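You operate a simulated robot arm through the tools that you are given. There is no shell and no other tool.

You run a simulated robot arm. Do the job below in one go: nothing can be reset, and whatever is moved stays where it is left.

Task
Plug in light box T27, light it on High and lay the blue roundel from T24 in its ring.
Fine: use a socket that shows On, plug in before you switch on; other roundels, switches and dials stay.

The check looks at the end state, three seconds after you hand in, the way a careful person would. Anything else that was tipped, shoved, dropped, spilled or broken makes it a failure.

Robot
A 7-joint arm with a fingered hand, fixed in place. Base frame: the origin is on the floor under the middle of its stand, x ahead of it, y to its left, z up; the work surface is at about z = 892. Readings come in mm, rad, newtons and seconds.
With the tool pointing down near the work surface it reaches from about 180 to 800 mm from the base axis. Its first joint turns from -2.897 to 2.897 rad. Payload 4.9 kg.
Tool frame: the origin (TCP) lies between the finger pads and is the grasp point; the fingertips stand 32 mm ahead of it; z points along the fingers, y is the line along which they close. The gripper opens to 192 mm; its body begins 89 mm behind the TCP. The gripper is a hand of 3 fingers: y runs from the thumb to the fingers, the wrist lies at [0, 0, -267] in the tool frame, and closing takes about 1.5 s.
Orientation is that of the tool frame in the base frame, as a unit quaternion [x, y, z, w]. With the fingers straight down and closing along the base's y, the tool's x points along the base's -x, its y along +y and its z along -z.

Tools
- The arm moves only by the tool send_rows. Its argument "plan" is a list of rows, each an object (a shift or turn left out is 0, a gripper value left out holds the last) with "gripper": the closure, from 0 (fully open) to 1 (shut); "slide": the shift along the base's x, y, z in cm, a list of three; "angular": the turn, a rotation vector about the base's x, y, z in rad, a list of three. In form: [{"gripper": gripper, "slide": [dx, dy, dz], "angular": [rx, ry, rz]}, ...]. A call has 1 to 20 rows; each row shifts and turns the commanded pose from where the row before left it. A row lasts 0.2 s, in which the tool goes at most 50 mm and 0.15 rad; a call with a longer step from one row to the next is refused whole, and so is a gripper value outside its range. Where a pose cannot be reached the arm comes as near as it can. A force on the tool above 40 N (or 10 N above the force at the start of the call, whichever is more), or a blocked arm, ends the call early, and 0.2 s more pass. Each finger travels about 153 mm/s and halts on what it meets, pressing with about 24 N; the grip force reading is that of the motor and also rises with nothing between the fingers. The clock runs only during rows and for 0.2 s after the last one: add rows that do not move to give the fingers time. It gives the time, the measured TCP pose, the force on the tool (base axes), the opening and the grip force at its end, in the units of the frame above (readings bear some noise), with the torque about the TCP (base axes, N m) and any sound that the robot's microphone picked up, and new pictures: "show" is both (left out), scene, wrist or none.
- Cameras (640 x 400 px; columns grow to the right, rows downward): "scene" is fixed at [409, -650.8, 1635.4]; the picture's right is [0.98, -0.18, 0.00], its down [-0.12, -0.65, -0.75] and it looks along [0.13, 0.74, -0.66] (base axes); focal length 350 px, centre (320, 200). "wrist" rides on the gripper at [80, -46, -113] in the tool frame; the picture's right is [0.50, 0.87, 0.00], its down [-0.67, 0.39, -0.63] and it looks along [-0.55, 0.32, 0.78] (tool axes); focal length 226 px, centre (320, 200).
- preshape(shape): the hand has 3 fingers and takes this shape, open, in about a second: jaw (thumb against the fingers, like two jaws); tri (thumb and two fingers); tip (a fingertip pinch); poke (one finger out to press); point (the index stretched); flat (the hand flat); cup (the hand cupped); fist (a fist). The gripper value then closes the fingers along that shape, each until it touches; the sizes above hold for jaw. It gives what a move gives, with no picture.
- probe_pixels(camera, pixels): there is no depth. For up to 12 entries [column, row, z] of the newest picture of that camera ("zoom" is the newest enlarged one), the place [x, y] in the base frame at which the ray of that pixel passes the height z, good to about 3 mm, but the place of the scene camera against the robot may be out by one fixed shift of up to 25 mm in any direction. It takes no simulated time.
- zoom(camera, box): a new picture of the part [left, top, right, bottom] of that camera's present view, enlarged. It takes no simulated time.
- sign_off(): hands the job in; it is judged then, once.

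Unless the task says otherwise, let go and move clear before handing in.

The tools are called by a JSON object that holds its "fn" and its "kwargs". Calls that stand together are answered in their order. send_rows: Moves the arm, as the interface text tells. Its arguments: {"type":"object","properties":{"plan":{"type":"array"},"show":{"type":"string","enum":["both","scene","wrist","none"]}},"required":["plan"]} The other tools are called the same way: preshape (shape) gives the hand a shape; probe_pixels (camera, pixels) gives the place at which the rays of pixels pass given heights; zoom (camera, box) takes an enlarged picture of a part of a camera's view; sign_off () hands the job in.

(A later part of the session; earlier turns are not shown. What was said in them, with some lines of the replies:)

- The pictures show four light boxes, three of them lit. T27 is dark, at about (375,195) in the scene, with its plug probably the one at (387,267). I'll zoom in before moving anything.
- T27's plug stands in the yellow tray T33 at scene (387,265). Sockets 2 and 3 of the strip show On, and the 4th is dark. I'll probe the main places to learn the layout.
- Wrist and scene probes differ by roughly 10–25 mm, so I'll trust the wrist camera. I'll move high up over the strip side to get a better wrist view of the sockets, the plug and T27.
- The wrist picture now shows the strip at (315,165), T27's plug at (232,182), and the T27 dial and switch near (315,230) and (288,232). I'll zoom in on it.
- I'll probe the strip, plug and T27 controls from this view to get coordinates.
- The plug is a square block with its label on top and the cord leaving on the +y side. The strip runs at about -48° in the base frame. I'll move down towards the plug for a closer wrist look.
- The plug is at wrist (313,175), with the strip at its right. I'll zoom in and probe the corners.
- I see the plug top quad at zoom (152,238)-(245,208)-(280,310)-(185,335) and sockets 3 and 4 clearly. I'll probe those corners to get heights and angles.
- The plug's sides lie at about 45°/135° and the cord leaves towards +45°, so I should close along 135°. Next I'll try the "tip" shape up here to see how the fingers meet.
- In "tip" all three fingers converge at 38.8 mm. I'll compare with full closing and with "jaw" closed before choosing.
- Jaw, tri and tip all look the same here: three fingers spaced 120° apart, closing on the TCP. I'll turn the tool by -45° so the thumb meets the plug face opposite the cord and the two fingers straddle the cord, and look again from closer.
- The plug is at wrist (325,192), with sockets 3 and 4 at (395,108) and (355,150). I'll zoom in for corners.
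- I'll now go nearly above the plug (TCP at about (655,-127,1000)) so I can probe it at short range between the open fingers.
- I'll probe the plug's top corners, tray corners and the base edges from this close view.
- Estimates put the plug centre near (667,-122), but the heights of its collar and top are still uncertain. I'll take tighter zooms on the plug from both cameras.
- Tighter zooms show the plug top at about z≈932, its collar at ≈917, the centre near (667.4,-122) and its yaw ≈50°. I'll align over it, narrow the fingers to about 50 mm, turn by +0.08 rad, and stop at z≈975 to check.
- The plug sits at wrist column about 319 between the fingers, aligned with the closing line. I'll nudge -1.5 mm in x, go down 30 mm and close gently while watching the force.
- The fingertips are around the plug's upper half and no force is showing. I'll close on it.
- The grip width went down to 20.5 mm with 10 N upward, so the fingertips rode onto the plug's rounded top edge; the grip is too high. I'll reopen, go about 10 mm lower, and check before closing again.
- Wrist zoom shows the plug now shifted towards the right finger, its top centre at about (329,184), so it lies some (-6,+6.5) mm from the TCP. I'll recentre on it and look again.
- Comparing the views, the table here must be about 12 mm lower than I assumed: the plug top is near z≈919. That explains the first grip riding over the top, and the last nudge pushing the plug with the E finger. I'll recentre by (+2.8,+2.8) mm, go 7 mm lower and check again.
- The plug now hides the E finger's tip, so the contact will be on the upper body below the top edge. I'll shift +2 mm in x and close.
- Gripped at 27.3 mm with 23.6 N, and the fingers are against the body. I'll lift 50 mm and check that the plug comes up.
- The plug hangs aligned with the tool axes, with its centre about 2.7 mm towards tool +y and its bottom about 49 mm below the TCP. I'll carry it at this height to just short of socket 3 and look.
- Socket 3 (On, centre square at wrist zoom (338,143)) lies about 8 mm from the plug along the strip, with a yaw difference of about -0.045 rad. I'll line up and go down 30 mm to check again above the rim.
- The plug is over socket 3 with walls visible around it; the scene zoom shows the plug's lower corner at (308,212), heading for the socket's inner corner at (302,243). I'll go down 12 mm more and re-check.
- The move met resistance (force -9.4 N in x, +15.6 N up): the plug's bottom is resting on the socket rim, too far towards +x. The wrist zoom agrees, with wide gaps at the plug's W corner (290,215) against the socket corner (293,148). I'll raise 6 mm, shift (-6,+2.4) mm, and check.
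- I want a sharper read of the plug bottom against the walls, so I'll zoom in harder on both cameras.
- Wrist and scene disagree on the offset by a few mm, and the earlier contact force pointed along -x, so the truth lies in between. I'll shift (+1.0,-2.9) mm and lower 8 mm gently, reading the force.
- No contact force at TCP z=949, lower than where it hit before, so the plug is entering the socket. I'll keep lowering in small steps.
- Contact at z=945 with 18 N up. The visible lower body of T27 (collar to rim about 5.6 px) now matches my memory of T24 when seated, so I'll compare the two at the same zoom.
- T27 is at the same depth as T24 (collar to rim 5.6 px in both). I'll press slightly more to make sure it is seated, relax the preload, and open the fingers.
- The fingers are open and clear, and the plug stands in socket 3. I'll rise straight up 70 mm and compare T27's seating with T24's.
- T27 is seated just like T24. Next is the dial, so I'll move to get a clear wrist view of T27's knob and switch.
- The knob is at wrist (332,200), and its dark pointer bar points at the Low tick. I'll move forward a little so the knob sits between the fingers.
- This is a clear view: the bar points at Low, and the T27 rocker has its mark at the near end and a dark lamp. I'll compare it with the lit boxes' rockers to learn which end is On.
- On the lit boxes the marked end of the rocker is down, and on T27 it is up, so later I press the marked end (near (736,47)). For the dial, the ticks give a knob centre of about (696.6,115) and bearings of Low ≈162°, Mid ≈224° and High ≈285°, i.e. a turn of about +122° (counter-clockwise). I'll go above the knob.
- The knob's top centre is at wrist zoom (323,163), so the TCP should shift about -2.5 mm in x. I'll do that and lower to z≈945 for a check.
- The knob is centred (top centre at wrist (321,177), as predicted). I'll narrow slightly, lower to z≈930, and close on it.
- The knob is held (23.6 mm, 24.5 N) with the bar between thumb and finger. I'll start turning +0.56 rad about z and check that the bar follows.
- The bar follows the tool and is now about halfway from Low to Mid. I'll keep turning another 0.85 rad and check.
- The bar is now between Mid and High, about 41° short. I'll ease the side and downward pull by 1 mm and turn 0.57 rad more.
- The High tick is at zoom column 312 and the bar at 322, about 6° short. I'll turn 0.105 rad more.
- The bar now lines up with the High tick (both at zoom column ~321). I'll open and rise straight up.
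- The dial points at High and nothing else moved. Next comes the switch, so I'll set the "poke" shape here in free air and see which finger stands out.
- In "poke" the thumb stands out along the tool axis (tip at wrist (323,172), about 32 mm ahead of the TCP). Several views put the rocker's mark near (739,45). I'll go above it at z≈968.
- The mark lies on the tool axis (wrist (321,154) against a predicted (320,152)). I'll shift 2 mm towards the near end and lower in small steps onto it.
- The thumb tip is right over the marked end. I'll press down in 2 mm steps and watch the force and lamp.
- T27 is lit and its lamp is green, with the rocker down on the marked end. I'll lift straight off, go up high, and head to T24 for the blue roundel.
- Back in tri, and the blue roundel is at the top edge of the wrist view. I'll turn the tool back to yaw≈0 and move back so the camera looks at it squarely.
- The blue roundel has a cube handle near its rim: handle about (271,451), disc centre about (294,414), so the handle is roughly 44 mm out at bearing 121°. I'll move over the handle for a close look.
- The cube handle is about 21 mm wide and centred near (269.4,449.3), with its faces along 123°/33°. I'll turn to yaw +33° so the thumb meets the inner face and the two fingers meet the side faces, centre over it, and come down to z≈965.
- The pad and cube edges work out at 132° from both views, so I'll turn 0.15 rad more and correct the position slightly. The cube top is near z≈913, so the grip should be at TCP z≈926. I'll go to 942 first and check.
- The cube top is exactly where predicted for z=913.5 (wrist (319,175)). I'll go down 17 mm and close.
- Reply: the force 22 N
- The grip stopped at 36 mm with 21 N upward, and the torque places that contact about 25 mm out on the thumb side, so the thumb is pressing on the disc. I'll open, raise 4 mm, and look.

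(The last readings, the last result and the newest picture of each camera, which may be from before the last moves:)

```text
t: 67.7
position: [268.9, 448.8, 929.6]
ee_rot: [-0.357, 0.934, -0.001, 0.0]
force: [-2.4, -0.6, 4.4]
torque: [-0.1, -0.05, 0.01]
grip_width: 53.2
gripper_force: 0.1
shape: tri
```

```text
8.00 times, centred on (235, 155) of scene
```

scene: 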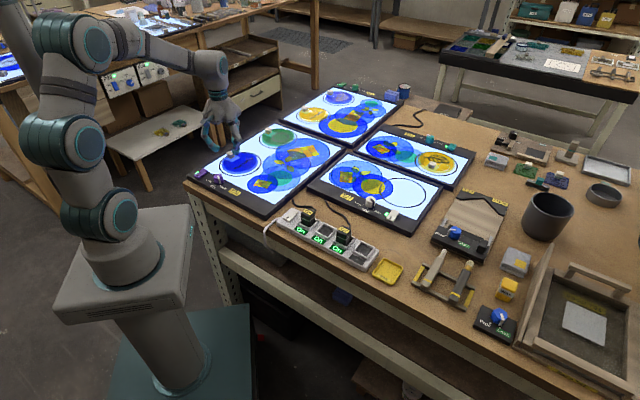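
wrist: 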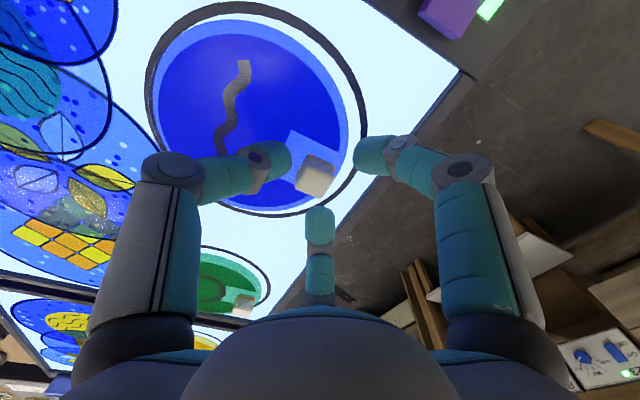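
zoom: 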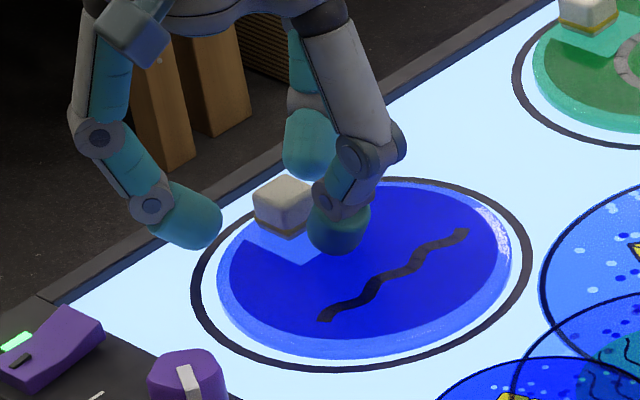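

The thumb is still resting lightly on the disc (4 N), and the disc has shifted about 5 mm, so the cube is now near (271,444). I'll raise 1.5 mm, recentre by (+1.9,-5) mm, and look before closing.

{"fn": "send_rows", "kwargs": {"plan": [{"slide": [0, 0, 0.4]}, {"slide": [0.1, -0.25, 0]}, {"slide": [0.09, -0.25, 0]}, {"slide": [0, 0, -0.2]}, {}], "show": "wrist"}}

{"fn": "zoom", "kwargs": {"camera": "wrist", "box": [260, 120, 380, 230]}}

{"fn": "zoom", "kwargs": {"camera": "scene", "box": [215, 140, 265, 175]}}

```text
t: 68.9
position: [272.3, 444.7, 932.8]
ee_rot: [-0.356, 0.934, 0.0, 0.0]
force: [-0.9, 0.1, 0.8]
torque: [-0.01, -0.03, -0.01]
grip_width: 53.8
gripper_force: 0.1
shape: tri
```

wrist: 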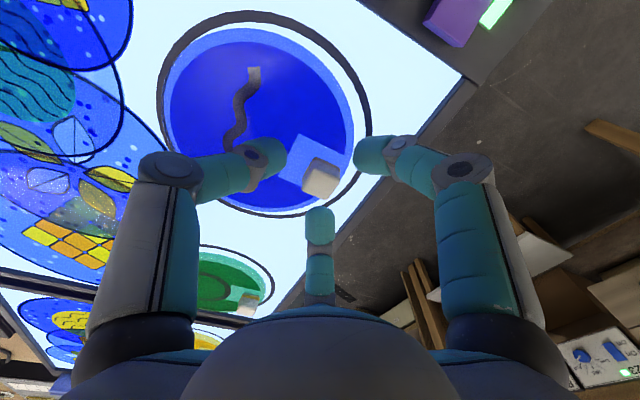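

```text
3.64 times, centred on (320, 175) of wrist
```

zoom: 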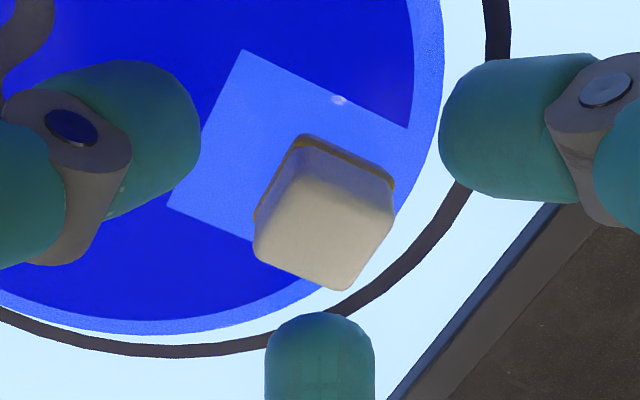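

```text
11.43 times, centred on (240, 158) of scene
```

zoom: 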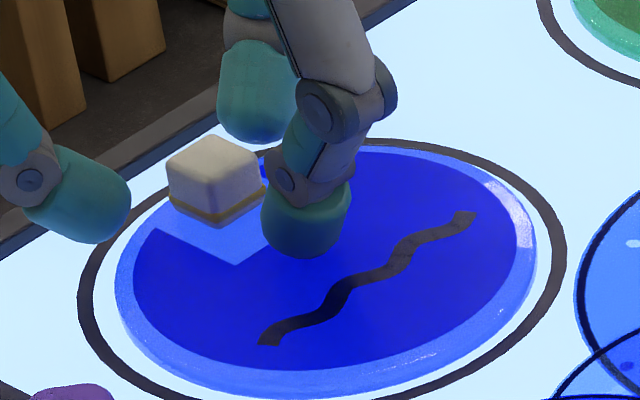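

The cube is centred (top at wrist (321,183)) and square to the fingers. I'll lower 1.5 mm and close.

{"fn": "send_rows", "kwargs": {"plan": [{"slide": [0, 0, -0.15]}, {}, {"gripper": 0.82}, {"gripper": 0.9}, {"gripper": 1.0}, {"gripper": 1.0}, {"gripper": 1.0}], "show": "wrist"}}

{"fn": "zoom", "kwargs": {"camera": "wrist", "box": [260, 120, 380, 230]}}

{"fn": "zoom", "kwargs": {"camera": "scene", "box": [215, 140, 265, 175]}}

```text
t: 70.5
position: [271.9, 444.3, 931.7]
ee_rot: [-0.357, 0.934, 0.0, 0.0]
force: [-0.2, 0.5, -0.4]
torque: [-0.01, 0.01, -0.02]
grip_width: 29.1
gripper_force: 24.5
shape: tri
```

wrist: 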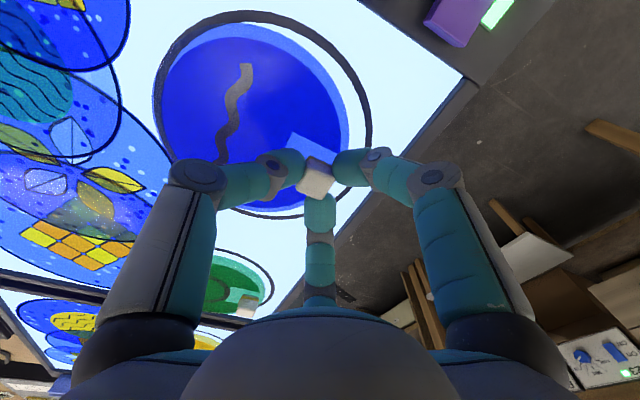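

```text
3.64 times, centred on (320, 175) of wrist
```

zoom: 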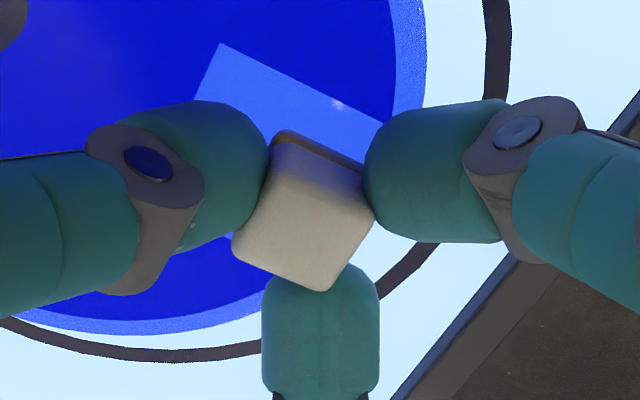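

```text
11.43 times, centred on (240, 158) of scene
```

zoom: 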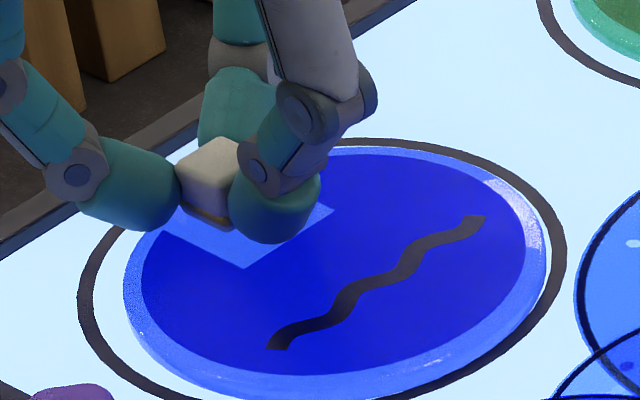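

All three fingers now hold the cube (29 mm, 24.5 N) with no load on the disc. I'll lift 15 mm slowly and check that the roundel follows.

{"fn": "send_rows", "kwargs": {"plan": [{"slide": [0, 0, 0.3]}, {"slide": [0, 0, 0.4]}, {"slide": [0, 0, 0.4]}, {"slide": [0, 0, 0.4]}, {}], "show": "wrist"}}

{"fn": "zoom", "kwargs": {"camera": "scene", "box": [205, 130, 285, 190]}}

{"fn": "zoom", "kwargs": {"camera": "wrist", "box": [140, 0, 400, 230]}}

```text
t: 71.7
position: [271.1, 444.5, 946.5]
ee_rot: [-0.356, 0.934, 0.0, 0.0]
force: [0.1, 0.5, -1.1]
torque: [0.06, 0.04, -0.01]
grip_width: 29.0
gripper_force: 23.6
shape: tri
```

wrist: 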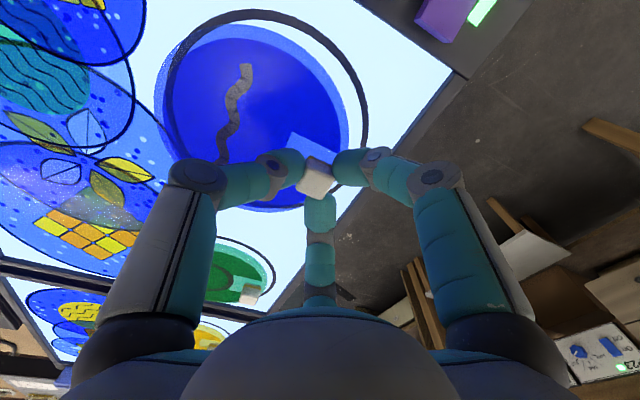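

```text
6.67 times, centred on (245, 160) of scene
```

zoom: 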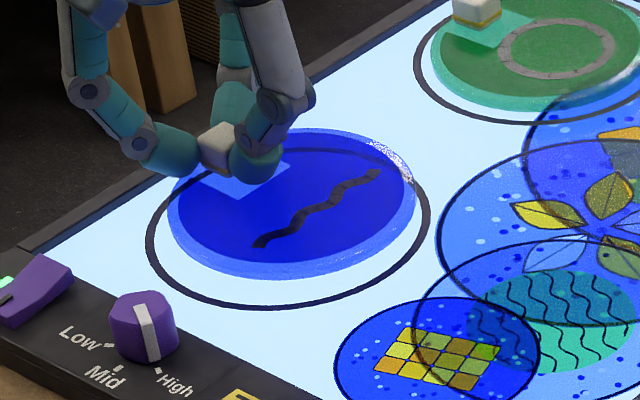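

```text
1.74 times, centred on (270, 115) of wrist
```

zoom: 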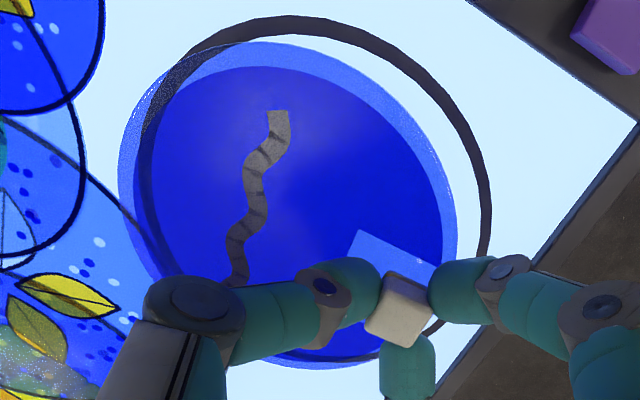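

The roundel lifted level and firmly. I'll raise it to about z=1040, well above everything, and take scene zooms of T27's ring to fix its centre.

{"fn": "send_rows", "kwargs": {"plan": [{"slide": [0, 0, 1.5]}, {"slide": [0, 0, 2.0]}, {"slide": [0, 0, 2.0]}, {"slide": [0, 0, 2.0]}, {"slide": [0, 0, 2.0]}, {}], "show": "both"}}

{"fn": "zoom", "kwargs": {"camera": "scene", "box": [350, 160, 450, 230]}}

{"fn": "zoom", "kwargs": {"camera": "wrist", "box": [100, 0, 400, 230]}}

```text
t: 73.1
position: [271.0, 445.1, 1041.9]
ee_rot: [-0.357, 0.934, 0.0, 0.0]
force: [0.1, 0.0, -0.6]
torque: [0.05, 0.05, 0.0]
grip_width: 28.7
gripper_force: 24.1
shape: tri
```

scene: 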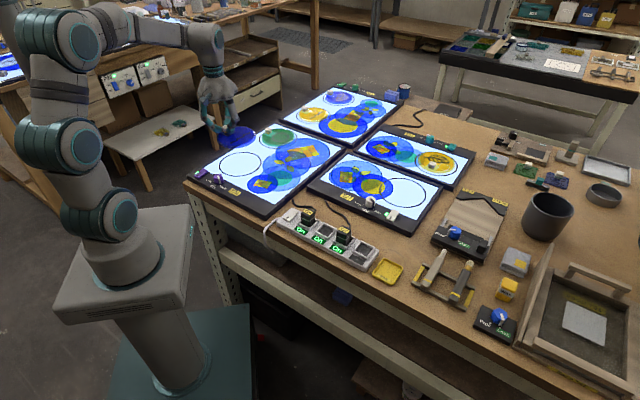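
wrist: 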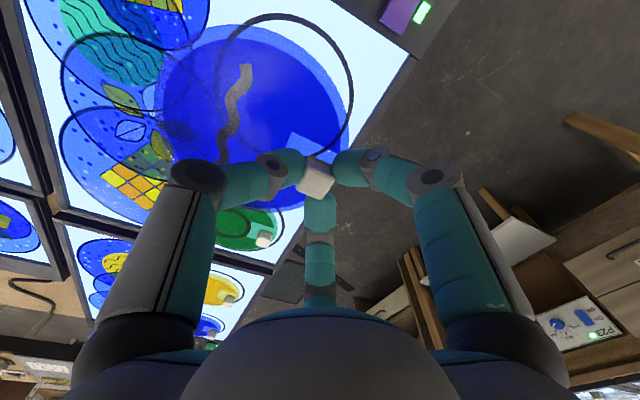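

```text
5.71 times, centred on (400, 195) of scene
```

zoom: 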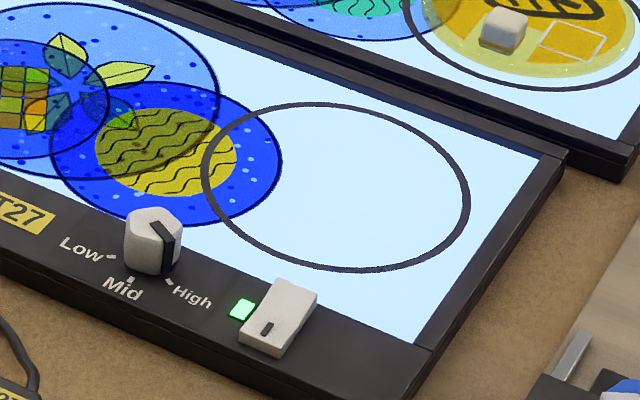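

```text
1.74 times, centred on (250, 115) of wrist
```

zoom: 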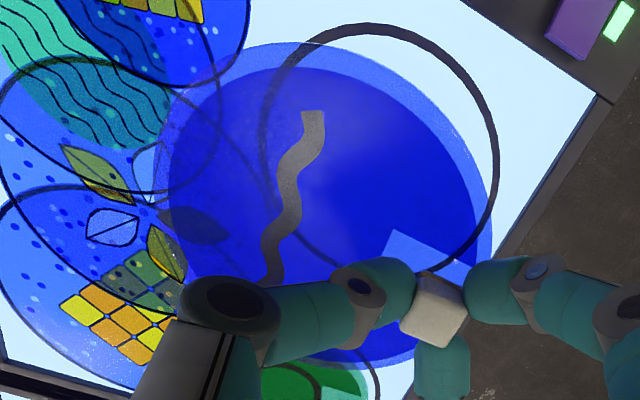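

T27's ring centre works out near (817,161) with radius about 75, and the disc centre hangs about 50 mm from the TCP on the thumb side. I'll carry the roundel high towards T27, turning it so the handle ends up on the robot side (within reach).

{"fn": "send_rows", "kwargs": {"plan": [{"slide": [2.0, -1.1, 0], "angular": [0, 0, 0.04]}, {"slide": [3.1, -1.73, 0], "angular": [0, 0, 0.045]}, {"slide": [3.1, -1.73, 0], "angular": [0, 0, 0.045]}, {"slide": [3.1, -1.73, 0], "angular": [0, 0, 0.045]}, {"slide": [3.1, -1.73, 0], "angular": [0, 0, 0.045]}, {"slide": [3.1, -1.73, 0], "angular": [0, 0, 0.045]}, {"slide": [3.1, -1.73, 0], "angular": [0, 0, 0.045]}, {"slide": [3.1, -1.73, 0], "angular": [0, 0, 0.045]}, {"slide": [3.1, -1.73, 0], "angular": [0, 0, 0.045]}, {"slide": [3.1, -1.73, 0], "angular": [0, 0, 0.045]}, {"slide": [3.1, -1.73, 0], "angular": [0, 0, 0.045]}, {"slide": [3.1, -1.73, 0], "angular": [0, 0, 0.045]}, {"slide": [3.1, -1.73, 0], "angular": [0, 0, 0.045]}, {"slide": [2.5, -1.4, 0], "angular": [0, 0, 0.045]}, {}], "show": "both"}}

```text
t: 76.3
position: [686.4, 211.5, 1041.4]
ee_rot: [-0.627, 0.779, 0.0, 0.0]
force: [-0.2, 0.1, -1.6]
torque: [0.02, 0.03, -0.03]
grip_width: 28.8
gripper_force: 23.7
shape: tri
```

scene: 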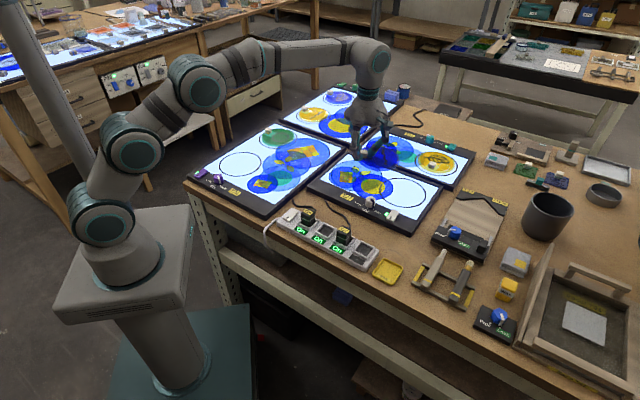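
wrist: 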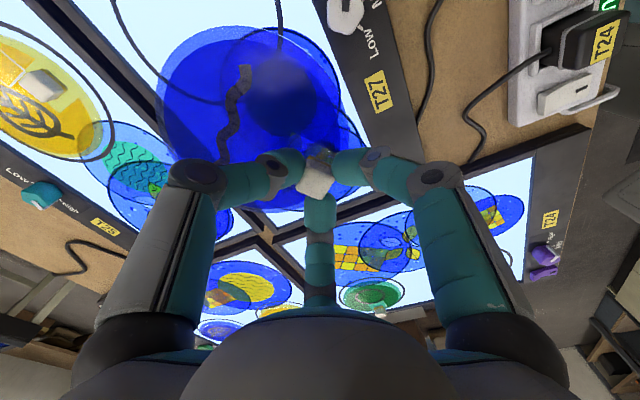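

The roundel is steady. I'll go over T27's ring at about z=1000 and compare disc and ring outlines.

{"fn": "send_rows", "kwargs": {"plan": [{"slide": [2.0, -1.1, -0.5]}, {"slide": [2.5, -1.3, -1.2]}, {"slide": [2.3, -1.2, -1.2]}, {"slide": [1.26, -0.75, -1.2]}, {}], "show": "both"}}

{"fn": "zoom", "kwargs": {"camera": "scene", "box": [350, 140, 460, 230]}}

{"fn": "zoom", "kwargs": {"camera": "wrist", "box": [60, 0, 400, 230]}}

```text
t: 77.5
position: [769.6, 168.2, 1001.2]
ee_rot: [-0.628, 0.779, 0.0, -0.001]
force: [0.4, 0.3, -1.7]
torque: [0.0, 0.05, -0.01]
grip_width: 28.8
gripper_force: 23.9
shape: tri
```

scene: 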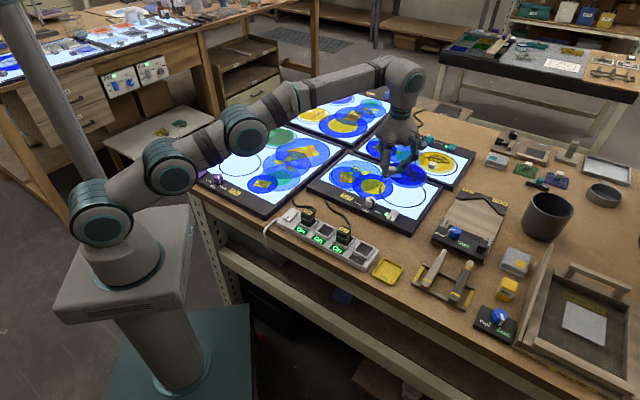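
wrist: 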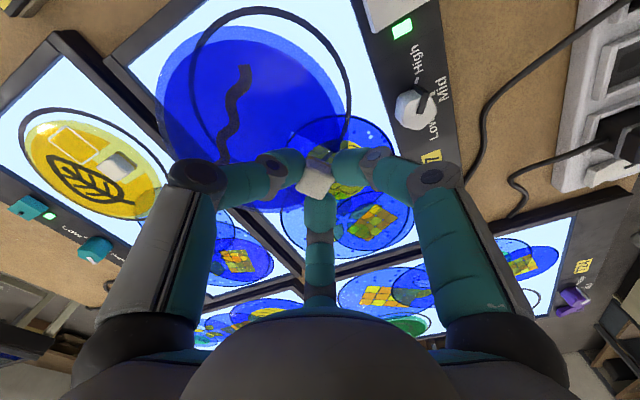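

```text
4.44 times, centred on (405, 185) of scene
```

zoom: 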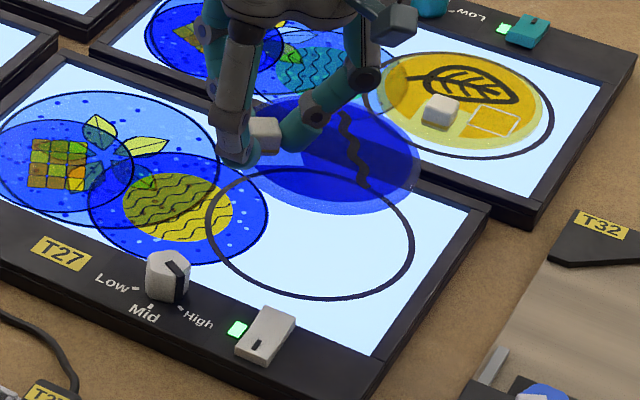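

```text
1.74 times, centred on (230, 115) of wrist
```

zoom: 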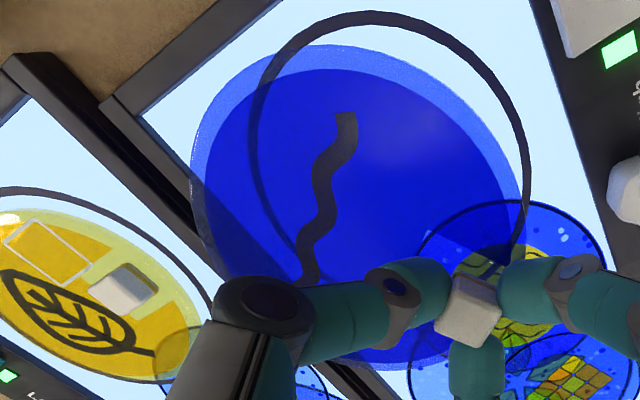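

From this view the ring centre is about (819,163), R≈75, and the held disc's centre is about (820,161), R≈64.6, so it needs only a (-1,+2.5) mm shift. I'll lower to z≈948 and check.

{"fn": "send_rows", "kwargs": {"plan": [{"slide": [-0.1, 0.25, -1.0]}, {"slide": [0, 0, -1.5]}, {"slide": [0, 0, -1.5]}, {"slide": [0, 0, -1.3]}, {}], "show": "both"}}

{"fn": "zoom", "kwargs": {"camera": "scene", "box": [350, 140, 460, 230]}}

{"fn": "zoom", "kwargs": {"camera": "wrist", "box": [60, 0, 400, 230]}}

```text
t: 78.7
position: [767.1, 170.5, 948.6]
ee_rot: [-0.627, 0.779, 0.0, 0.0]
force: [0.4, -0.3, -1.2]
torque: [0.0, 0.08, -0.01]
grip_width: 29.3
gripper_force: 23.7
shape: tri
```

scene: 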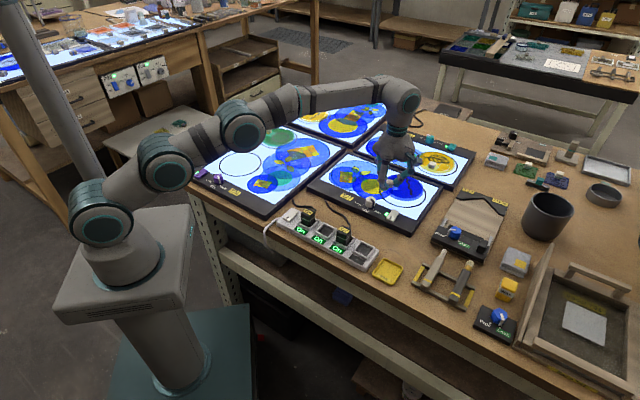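
wrist: 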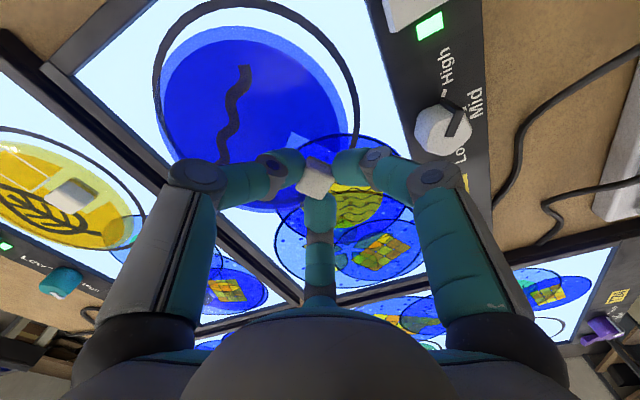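

```text
4.44 times, centred on (405, 185) of scene
```

zoom: 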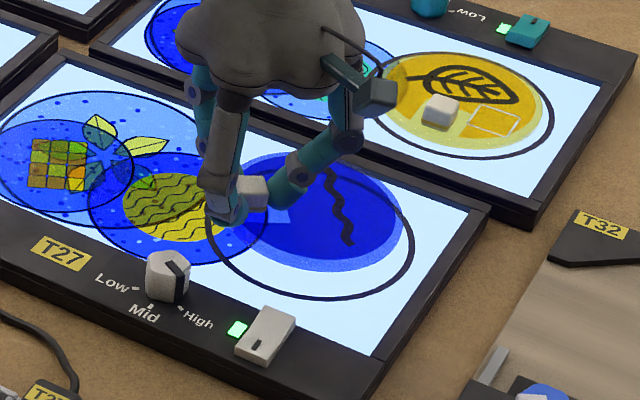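

```text
1.74 times, centred on (230, 115) of wrist
```

zoom: 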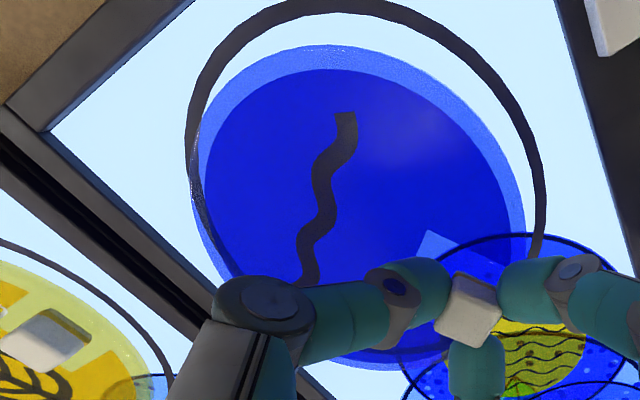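

At 17 mm above the glass, the disc centre (817.5,163.3) matches the ring centre (818,163). I'll lower to just above contact and re-check.

{"fn": "send_rows", "kwargs": {"plan": [{"slide": [0, 0, -0.5]}, {"slide": [0, 0, -0.5]}, {"slide": [0, 0, -0.3]}, {}], "show": "both"}}

{"fn": "zoom", "kwargs": {"camera": "scene", "box": [370, 160, 450, 220]}}

{"fn": "zoom", "kwargs": {"camera": "wrist", "box": [60, 0, 400, 230]}}

```text
t: 79.7
position: [768.5, 171.0, 934.7]
ee_rot: [-0.627, 0.779, 0.001, -0.001]
force: [-0.4, -0.1, -1.8]
torque: [-0.01, 0.03, -0.01]
grip_width: 29.0
gripper_force: 24.1
shape: tri
```

scene: 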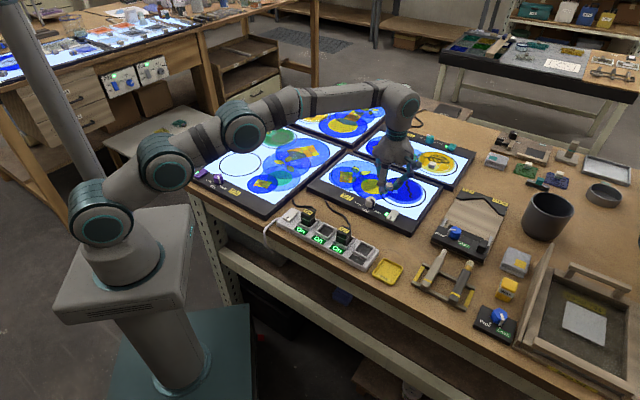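
wrist: 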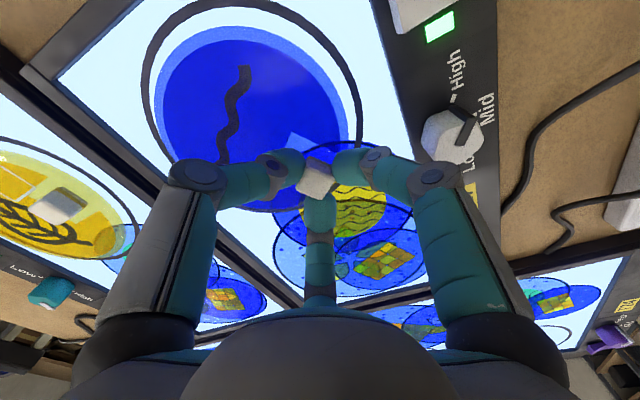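

```text
6.67 times, centred on (410, 190) of scene
```

zoom: 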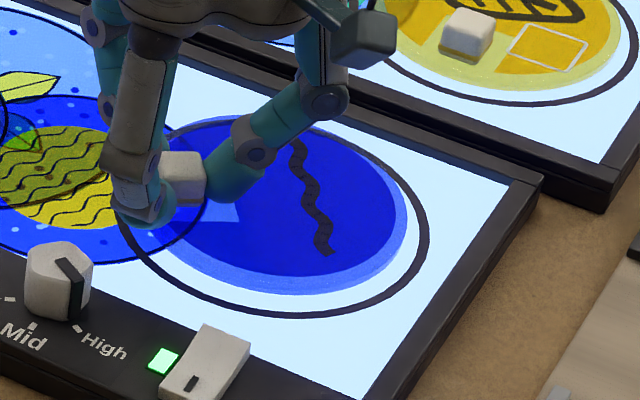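

```text
1.74 times, centred on (230, 115) of wrist
```

zoom: 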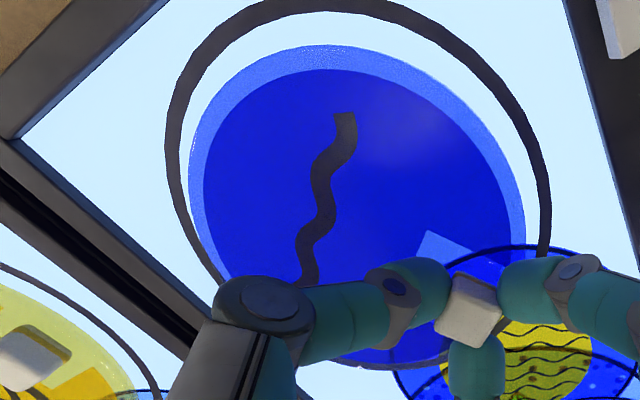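

Disc (818.5,163) and ring (818.8,163.3) are concentric within the error, with about 10 mm to spare all around. I'll lower the last 3 mm and watch the force.

{"fn": "send_rows", "kwargs": {"plan": [{"slide": [0, 0, -0.15]}, {"slide": [0, 0, -0.1]}, {"slide": [0, 0, -0.1]}, {}], "show": "none"}}

{"fn": "zoom", "kwargs": {"camera": "scene", "box": [370, 160, 450, 220]}}

```text
t: 80.7
position: [767.9, 170.6, 931.7]
ee_rot: [-0.627, 0.779, 0.0, 0.0]
force: [-0.6, -0.9, 0.6]
torque: [-0.06, -0.09, 0.0]
grip_width: 28.8
gripper_force: 24.0
shape: tri
```

```text
6.67 times, centred on (410, 190) of scene
```

zoom: 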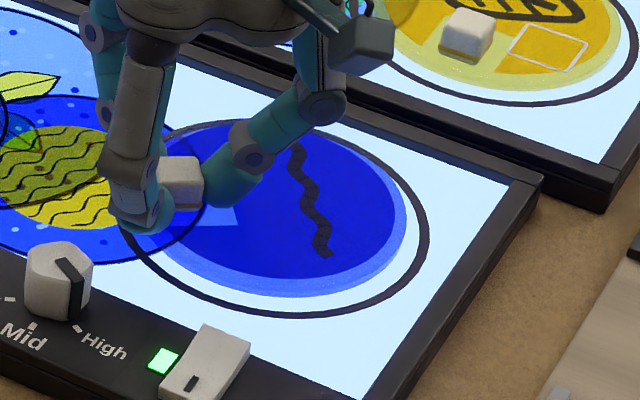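

The force went from -1.8 N (carrying) to +0.6 N, so the disc is resting on the glass. I'll open the fingers gently.

{"fn": "send_rows", "kwargs": {"plan": [{"gripper": 0.86}, {"gripper": 0.8}, {"gripper": 0.74}, {"gripper": 0.7}, {}], "show": "wrist"}}

{"fn": "zoom", "kwargs": {"camera": "scene", "box": [370, 160, 450, 220]}}

{"fn": "zoom", "kwargs": {"camera": "wrist", "box": [60, 0, 400, 230]}}

```text
t: 81.9
position: [768.3, 170.4, 931.8]
ee_rot: [-0.627, 0.779, -0.001, 0.0]
force: [-0.3, 0.1, 3.9]
torque: [-0.02, -0.14, 0.0]
grip_width: 57.2
gripper_force: 0.0
shape: tri
```

wrist: 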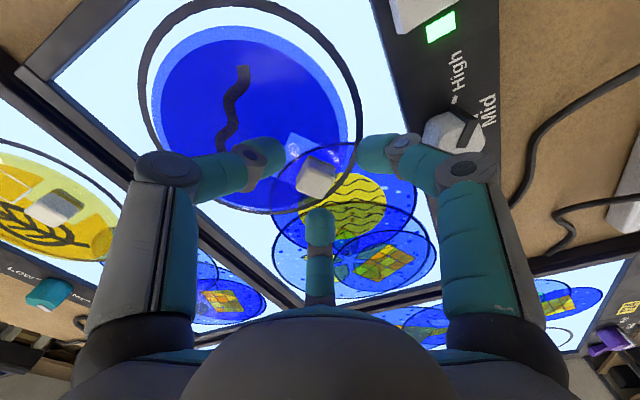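

```text
6.67 times, centred on (410, 190) of scene
```

zoom: 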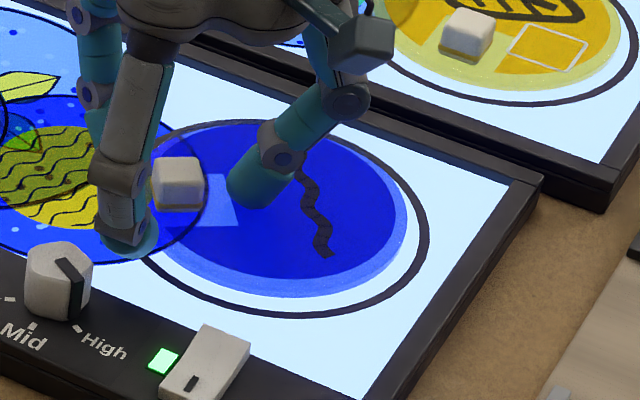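

```text
1.74 times, centred on (230, 115) of wrist
```

zoom: 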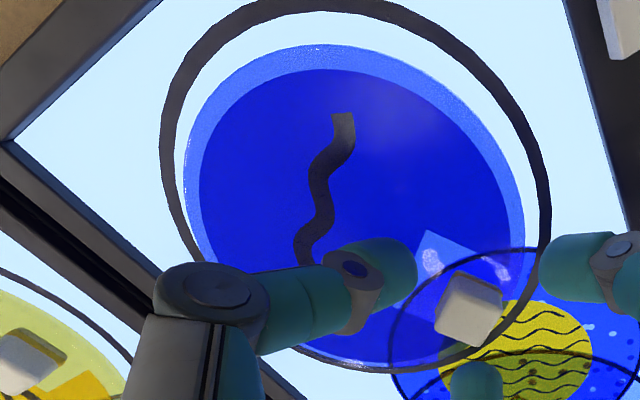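

The roundel is released and lies inside the ring. The thumb is just brushing the disc (3.9 N), so I'll rise straight up.

{"fn": "send_rows", "kwargs": {"plan": [{"slide": [0, 0, 0.4]}, {"slide": [0, 0, 1.0]}, {"slide": [0, 0, 2.0]}, {"slide": [0, 0, 2.5]}, {"slide": [0, 0, 3.0]}, {"slide": [0, 0, 3.0]}, {"slide": [-3, 0, 2.0]}, {"slide": [-4, 0, 0]}, {"slide": [-4, 0, 0]}, {"slide": [-4, 1, 0]}, {"slide": [-4, 1, 0]}, {}], "show": "both"}}

{"fn": "zoom", "kwargs": {"camera": "scene", "box": [350, 150, 450, 230]}}

{"fn": "zoom", "kwargs": {"camera": "scene", "box": [270, 190, 420, 290]}}

{"fn": "zoom", "kwargs": {"camera": "scene", "box": [180, 80, 480, 240]}}

```text
t: 84.5
position: [566.2, 187.2, 1067.7]
ee_rot: [-0.626, 0.78, -0.001, 0.0]
force: [-0.5, -0.7, 0.0]
torque: [0.02, 0.01, -0.02]
grip_width: 57.2
gripper_force: 0.1
shape: tri
out of reach, approached as far as the arm can: row 6
```

scene: 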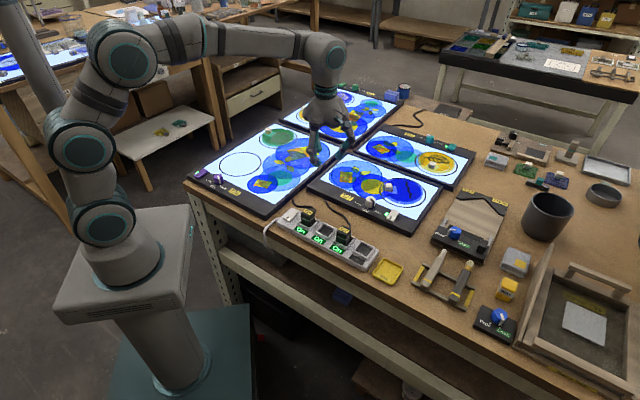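
wrist: 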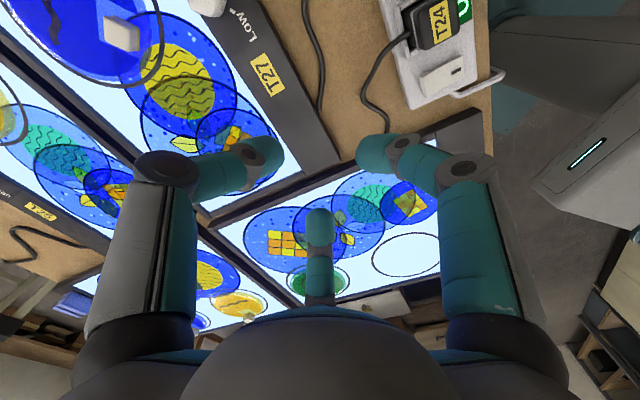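

```text
5.00 times, centred on (400, 190) of scene
```

zoom: 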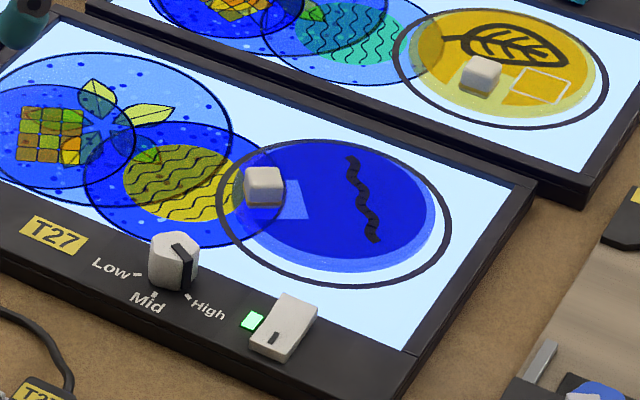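

```text
4.00 times, centred on (345, 240) of scene
```

zoom: 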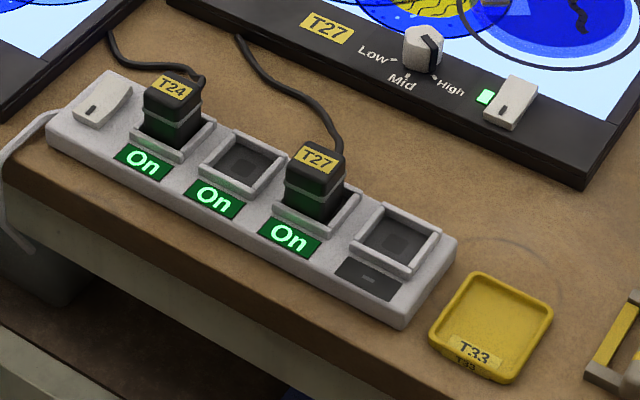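

```text
2.13 times, centred on (330, 160) of scene
```

zoom: 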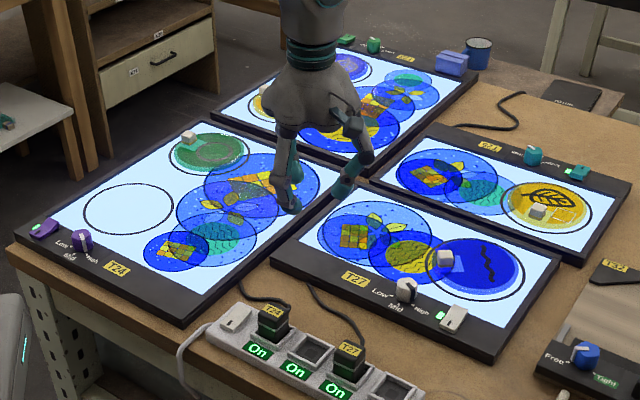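

The dial is at High, the lamp is green, the plug is seated and the blue disc is in the ring. To confirm it is fully inside, I'll take a better wrist view from the robot side.

{"fn": "send_rows", "kwargs": {"plan": [{"slide": [0.8, 0, 0], "angular": [0, 0, -0.14]}, {"slide": [0.8, 0, 0], "angular": [0, 0, -0.14]}, {"slide": [0.8, 0, 0], "angular": [0, 0, -0.14]}, {"slide": [0.8, 0, 0], "angular": [0, 0, -0.14]}, {"slide": [0.8, 0, 0], "angular": [0, 0, -0.14]}, {"slide": [0.8, 0, 0], "angular": [0, 0, -0.14]}, {"slide": [0.8, 0, 0], "angular": [0, 0, -0.14]}, {"slide": [0.8, 0, 0], "angular": [0, 0, -0.14]}, {"slide": [0.8, 0, 0], "angular": [0, 0, -0.14]}, {"slide": [0.8, 0, 0], "angular": [0, 0, -0.14]}, {"slide": [0.8, 0, 0], "angular": [0, 0, -0.14]}, {"slide": [0.8, 0, 0], "angular": [0, 0, -0.14]}, {"slide": [0.8, 0, 0], "angular": [0, 0, -0.14]}, {"slide": [0.8, 0, 0], "angular": [0, 0, -0.14]}, {"slide": [0.8, 0, 0], "angular": [0, 0, -0.14]}, {"gripper": 0.3}, {"gripper": 0.3}, {}], "show": "both"}}

{"fn": "zoom", "kwargs": {"camera": "wrist", "box": [240, 90, 460, 260]}}

{"fn": "zoom", "kwargs": {"camera": "scene", "box": [380, 165, 450, 215]}}

```text
t: 88.3
position: [688.8, 187.5, 1066.4]
ee_rot: [0.364, 0.931, -0.001, 0.0]
force: [-0.5, -0.2, 0.1]
torque: [-0.01, 0.02, 0.0]
grip_width: 133.9
gripper_force: 0.1
shape: tri
```

scene: 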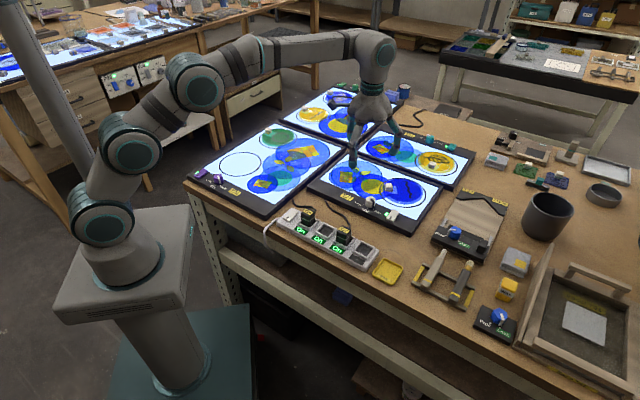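
wrist: 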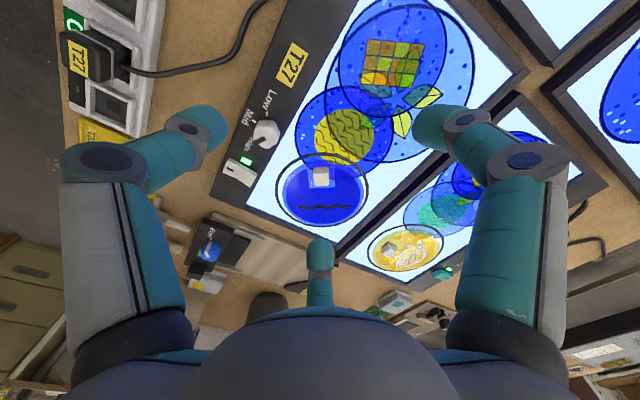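

```text
2.35 times, centred on (350, 175) of wrist
```

zoom: 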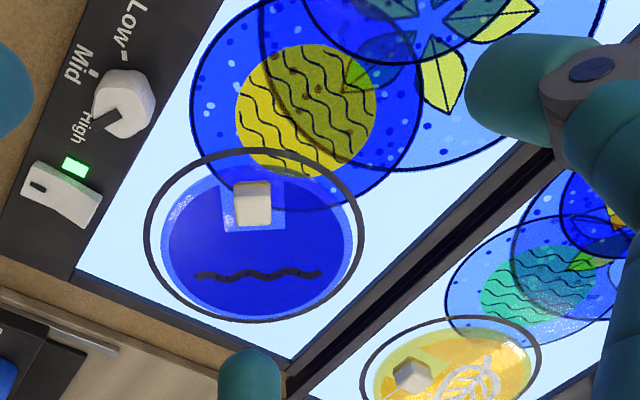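

```text
8.00 times, centred on (415, 190) of scene
```

zoom: 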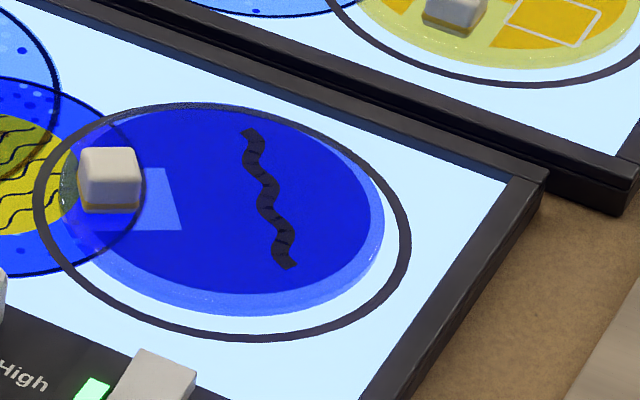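

The disc lies inside the ring all round (about 4 mm off centre against roughly 8 mm of clearance) and flat, and T27 is lit with the dial at High. I'll move the arm clear to near its start pose and take a last look at everything.

{"fn": "send_rows", "kwargs": {"plan": [{"slide": [0, 0, 3]}, {"slide": [-2, 0, 3]}, {"slide": [-4, 0, 3]}, {"slide": [-4, 0, 2]}, {"slide": [-4, 0, 1]}, {"slide": [-4, 0, 1]}, {"slide": [-4, 0, 0]}, {"slide": [-4, 0, 0]}, {"slide": [-4, 0, 0]}, {}], "show": "both"}}

{"fn": "zoom", "kwargs": {"camera": "scene", "box": [340, 140, 480, 240]}}

{"fn": "zoom", "kwargs": {"camera": "scene", "box": [180, 110, 420, 290]}}

```text
t: 90.5
position: [388.2, 187.9, 1199.6]
ee_rot: [0.364, 0.931, 0.0, 0.0]
force: [-0.2, -0.7, 0.0]
torque: [-0.03, -0.03, -0.03]
grip_width: 134.1
gripper_force: 0.0
shape: tri
```

scene: 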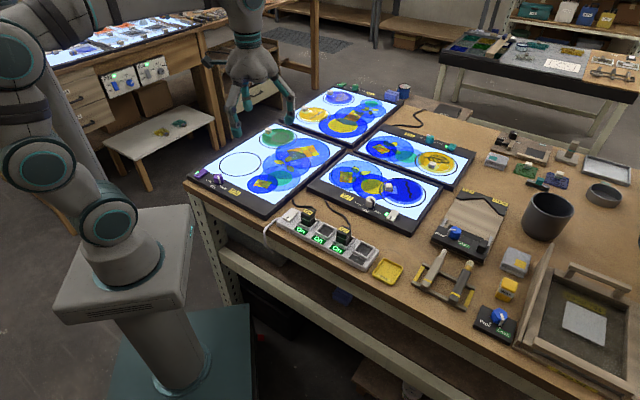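
wrist: 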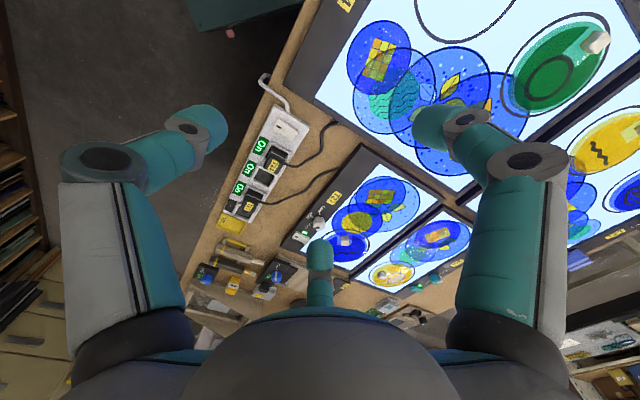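

```text
4.00 times, centred on (410, 190) of scene
```

zoom: 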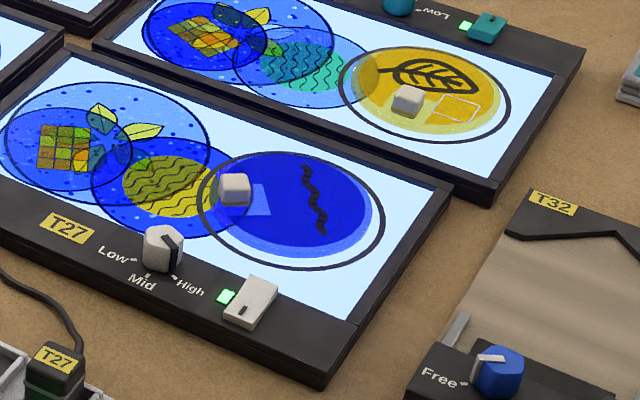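

```text
2.22 times, centred on (300, 200) of scene
```

zoom: 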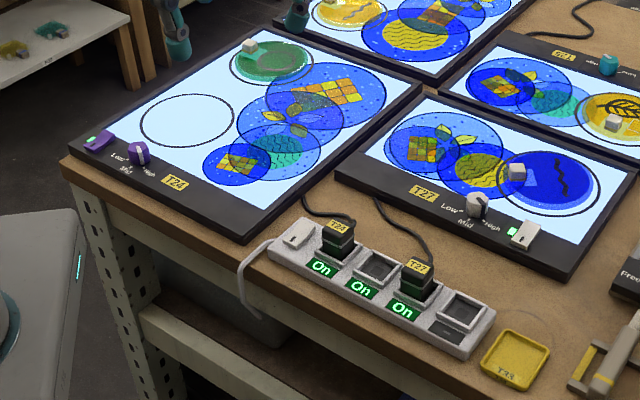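

The final pictures show T27's plug in a socket marked On, its lamp green and panel lit, the dial at High, and the blue roundel lying flat inside T27's ring. The other roundels, switches, dials and tray look undisturbed and the arm is clear, so I'm handing in.

{"fn": "sign_off", "kwargs": {}}

```text
The job is handed in.
```

Light box T27 is plugged in and lit on High, and the blue roundel from T24 is lying flat in its ring. I've handed the job in.

- **Plug:** T27's plug is in the third socket of the strip, which shows On. It sits at the same depth as T24's plug.
- **Dial and switch:** I plugged in first, then turned the dial from Low to High, then pressed the switch. The panel is lit and the lamp is green.
- **Roundel:** it is about 4 mm off the ring's centre, with roughly 8 mm of clearance, so it is inside all the way round. The handle ended up on the robot's side because of reach.
- **Contact along the way:**
  - **Plug:** I pushed it around inside its tray on the first grip attempts, and it touched the socket rim once before going in.
  - **Roundel:** it slid about 5 mm on T24 before I had a firm hold.

In the last pictures the other roundels, switches, dials and the tray look unmoved, and the arm is clear of the table.
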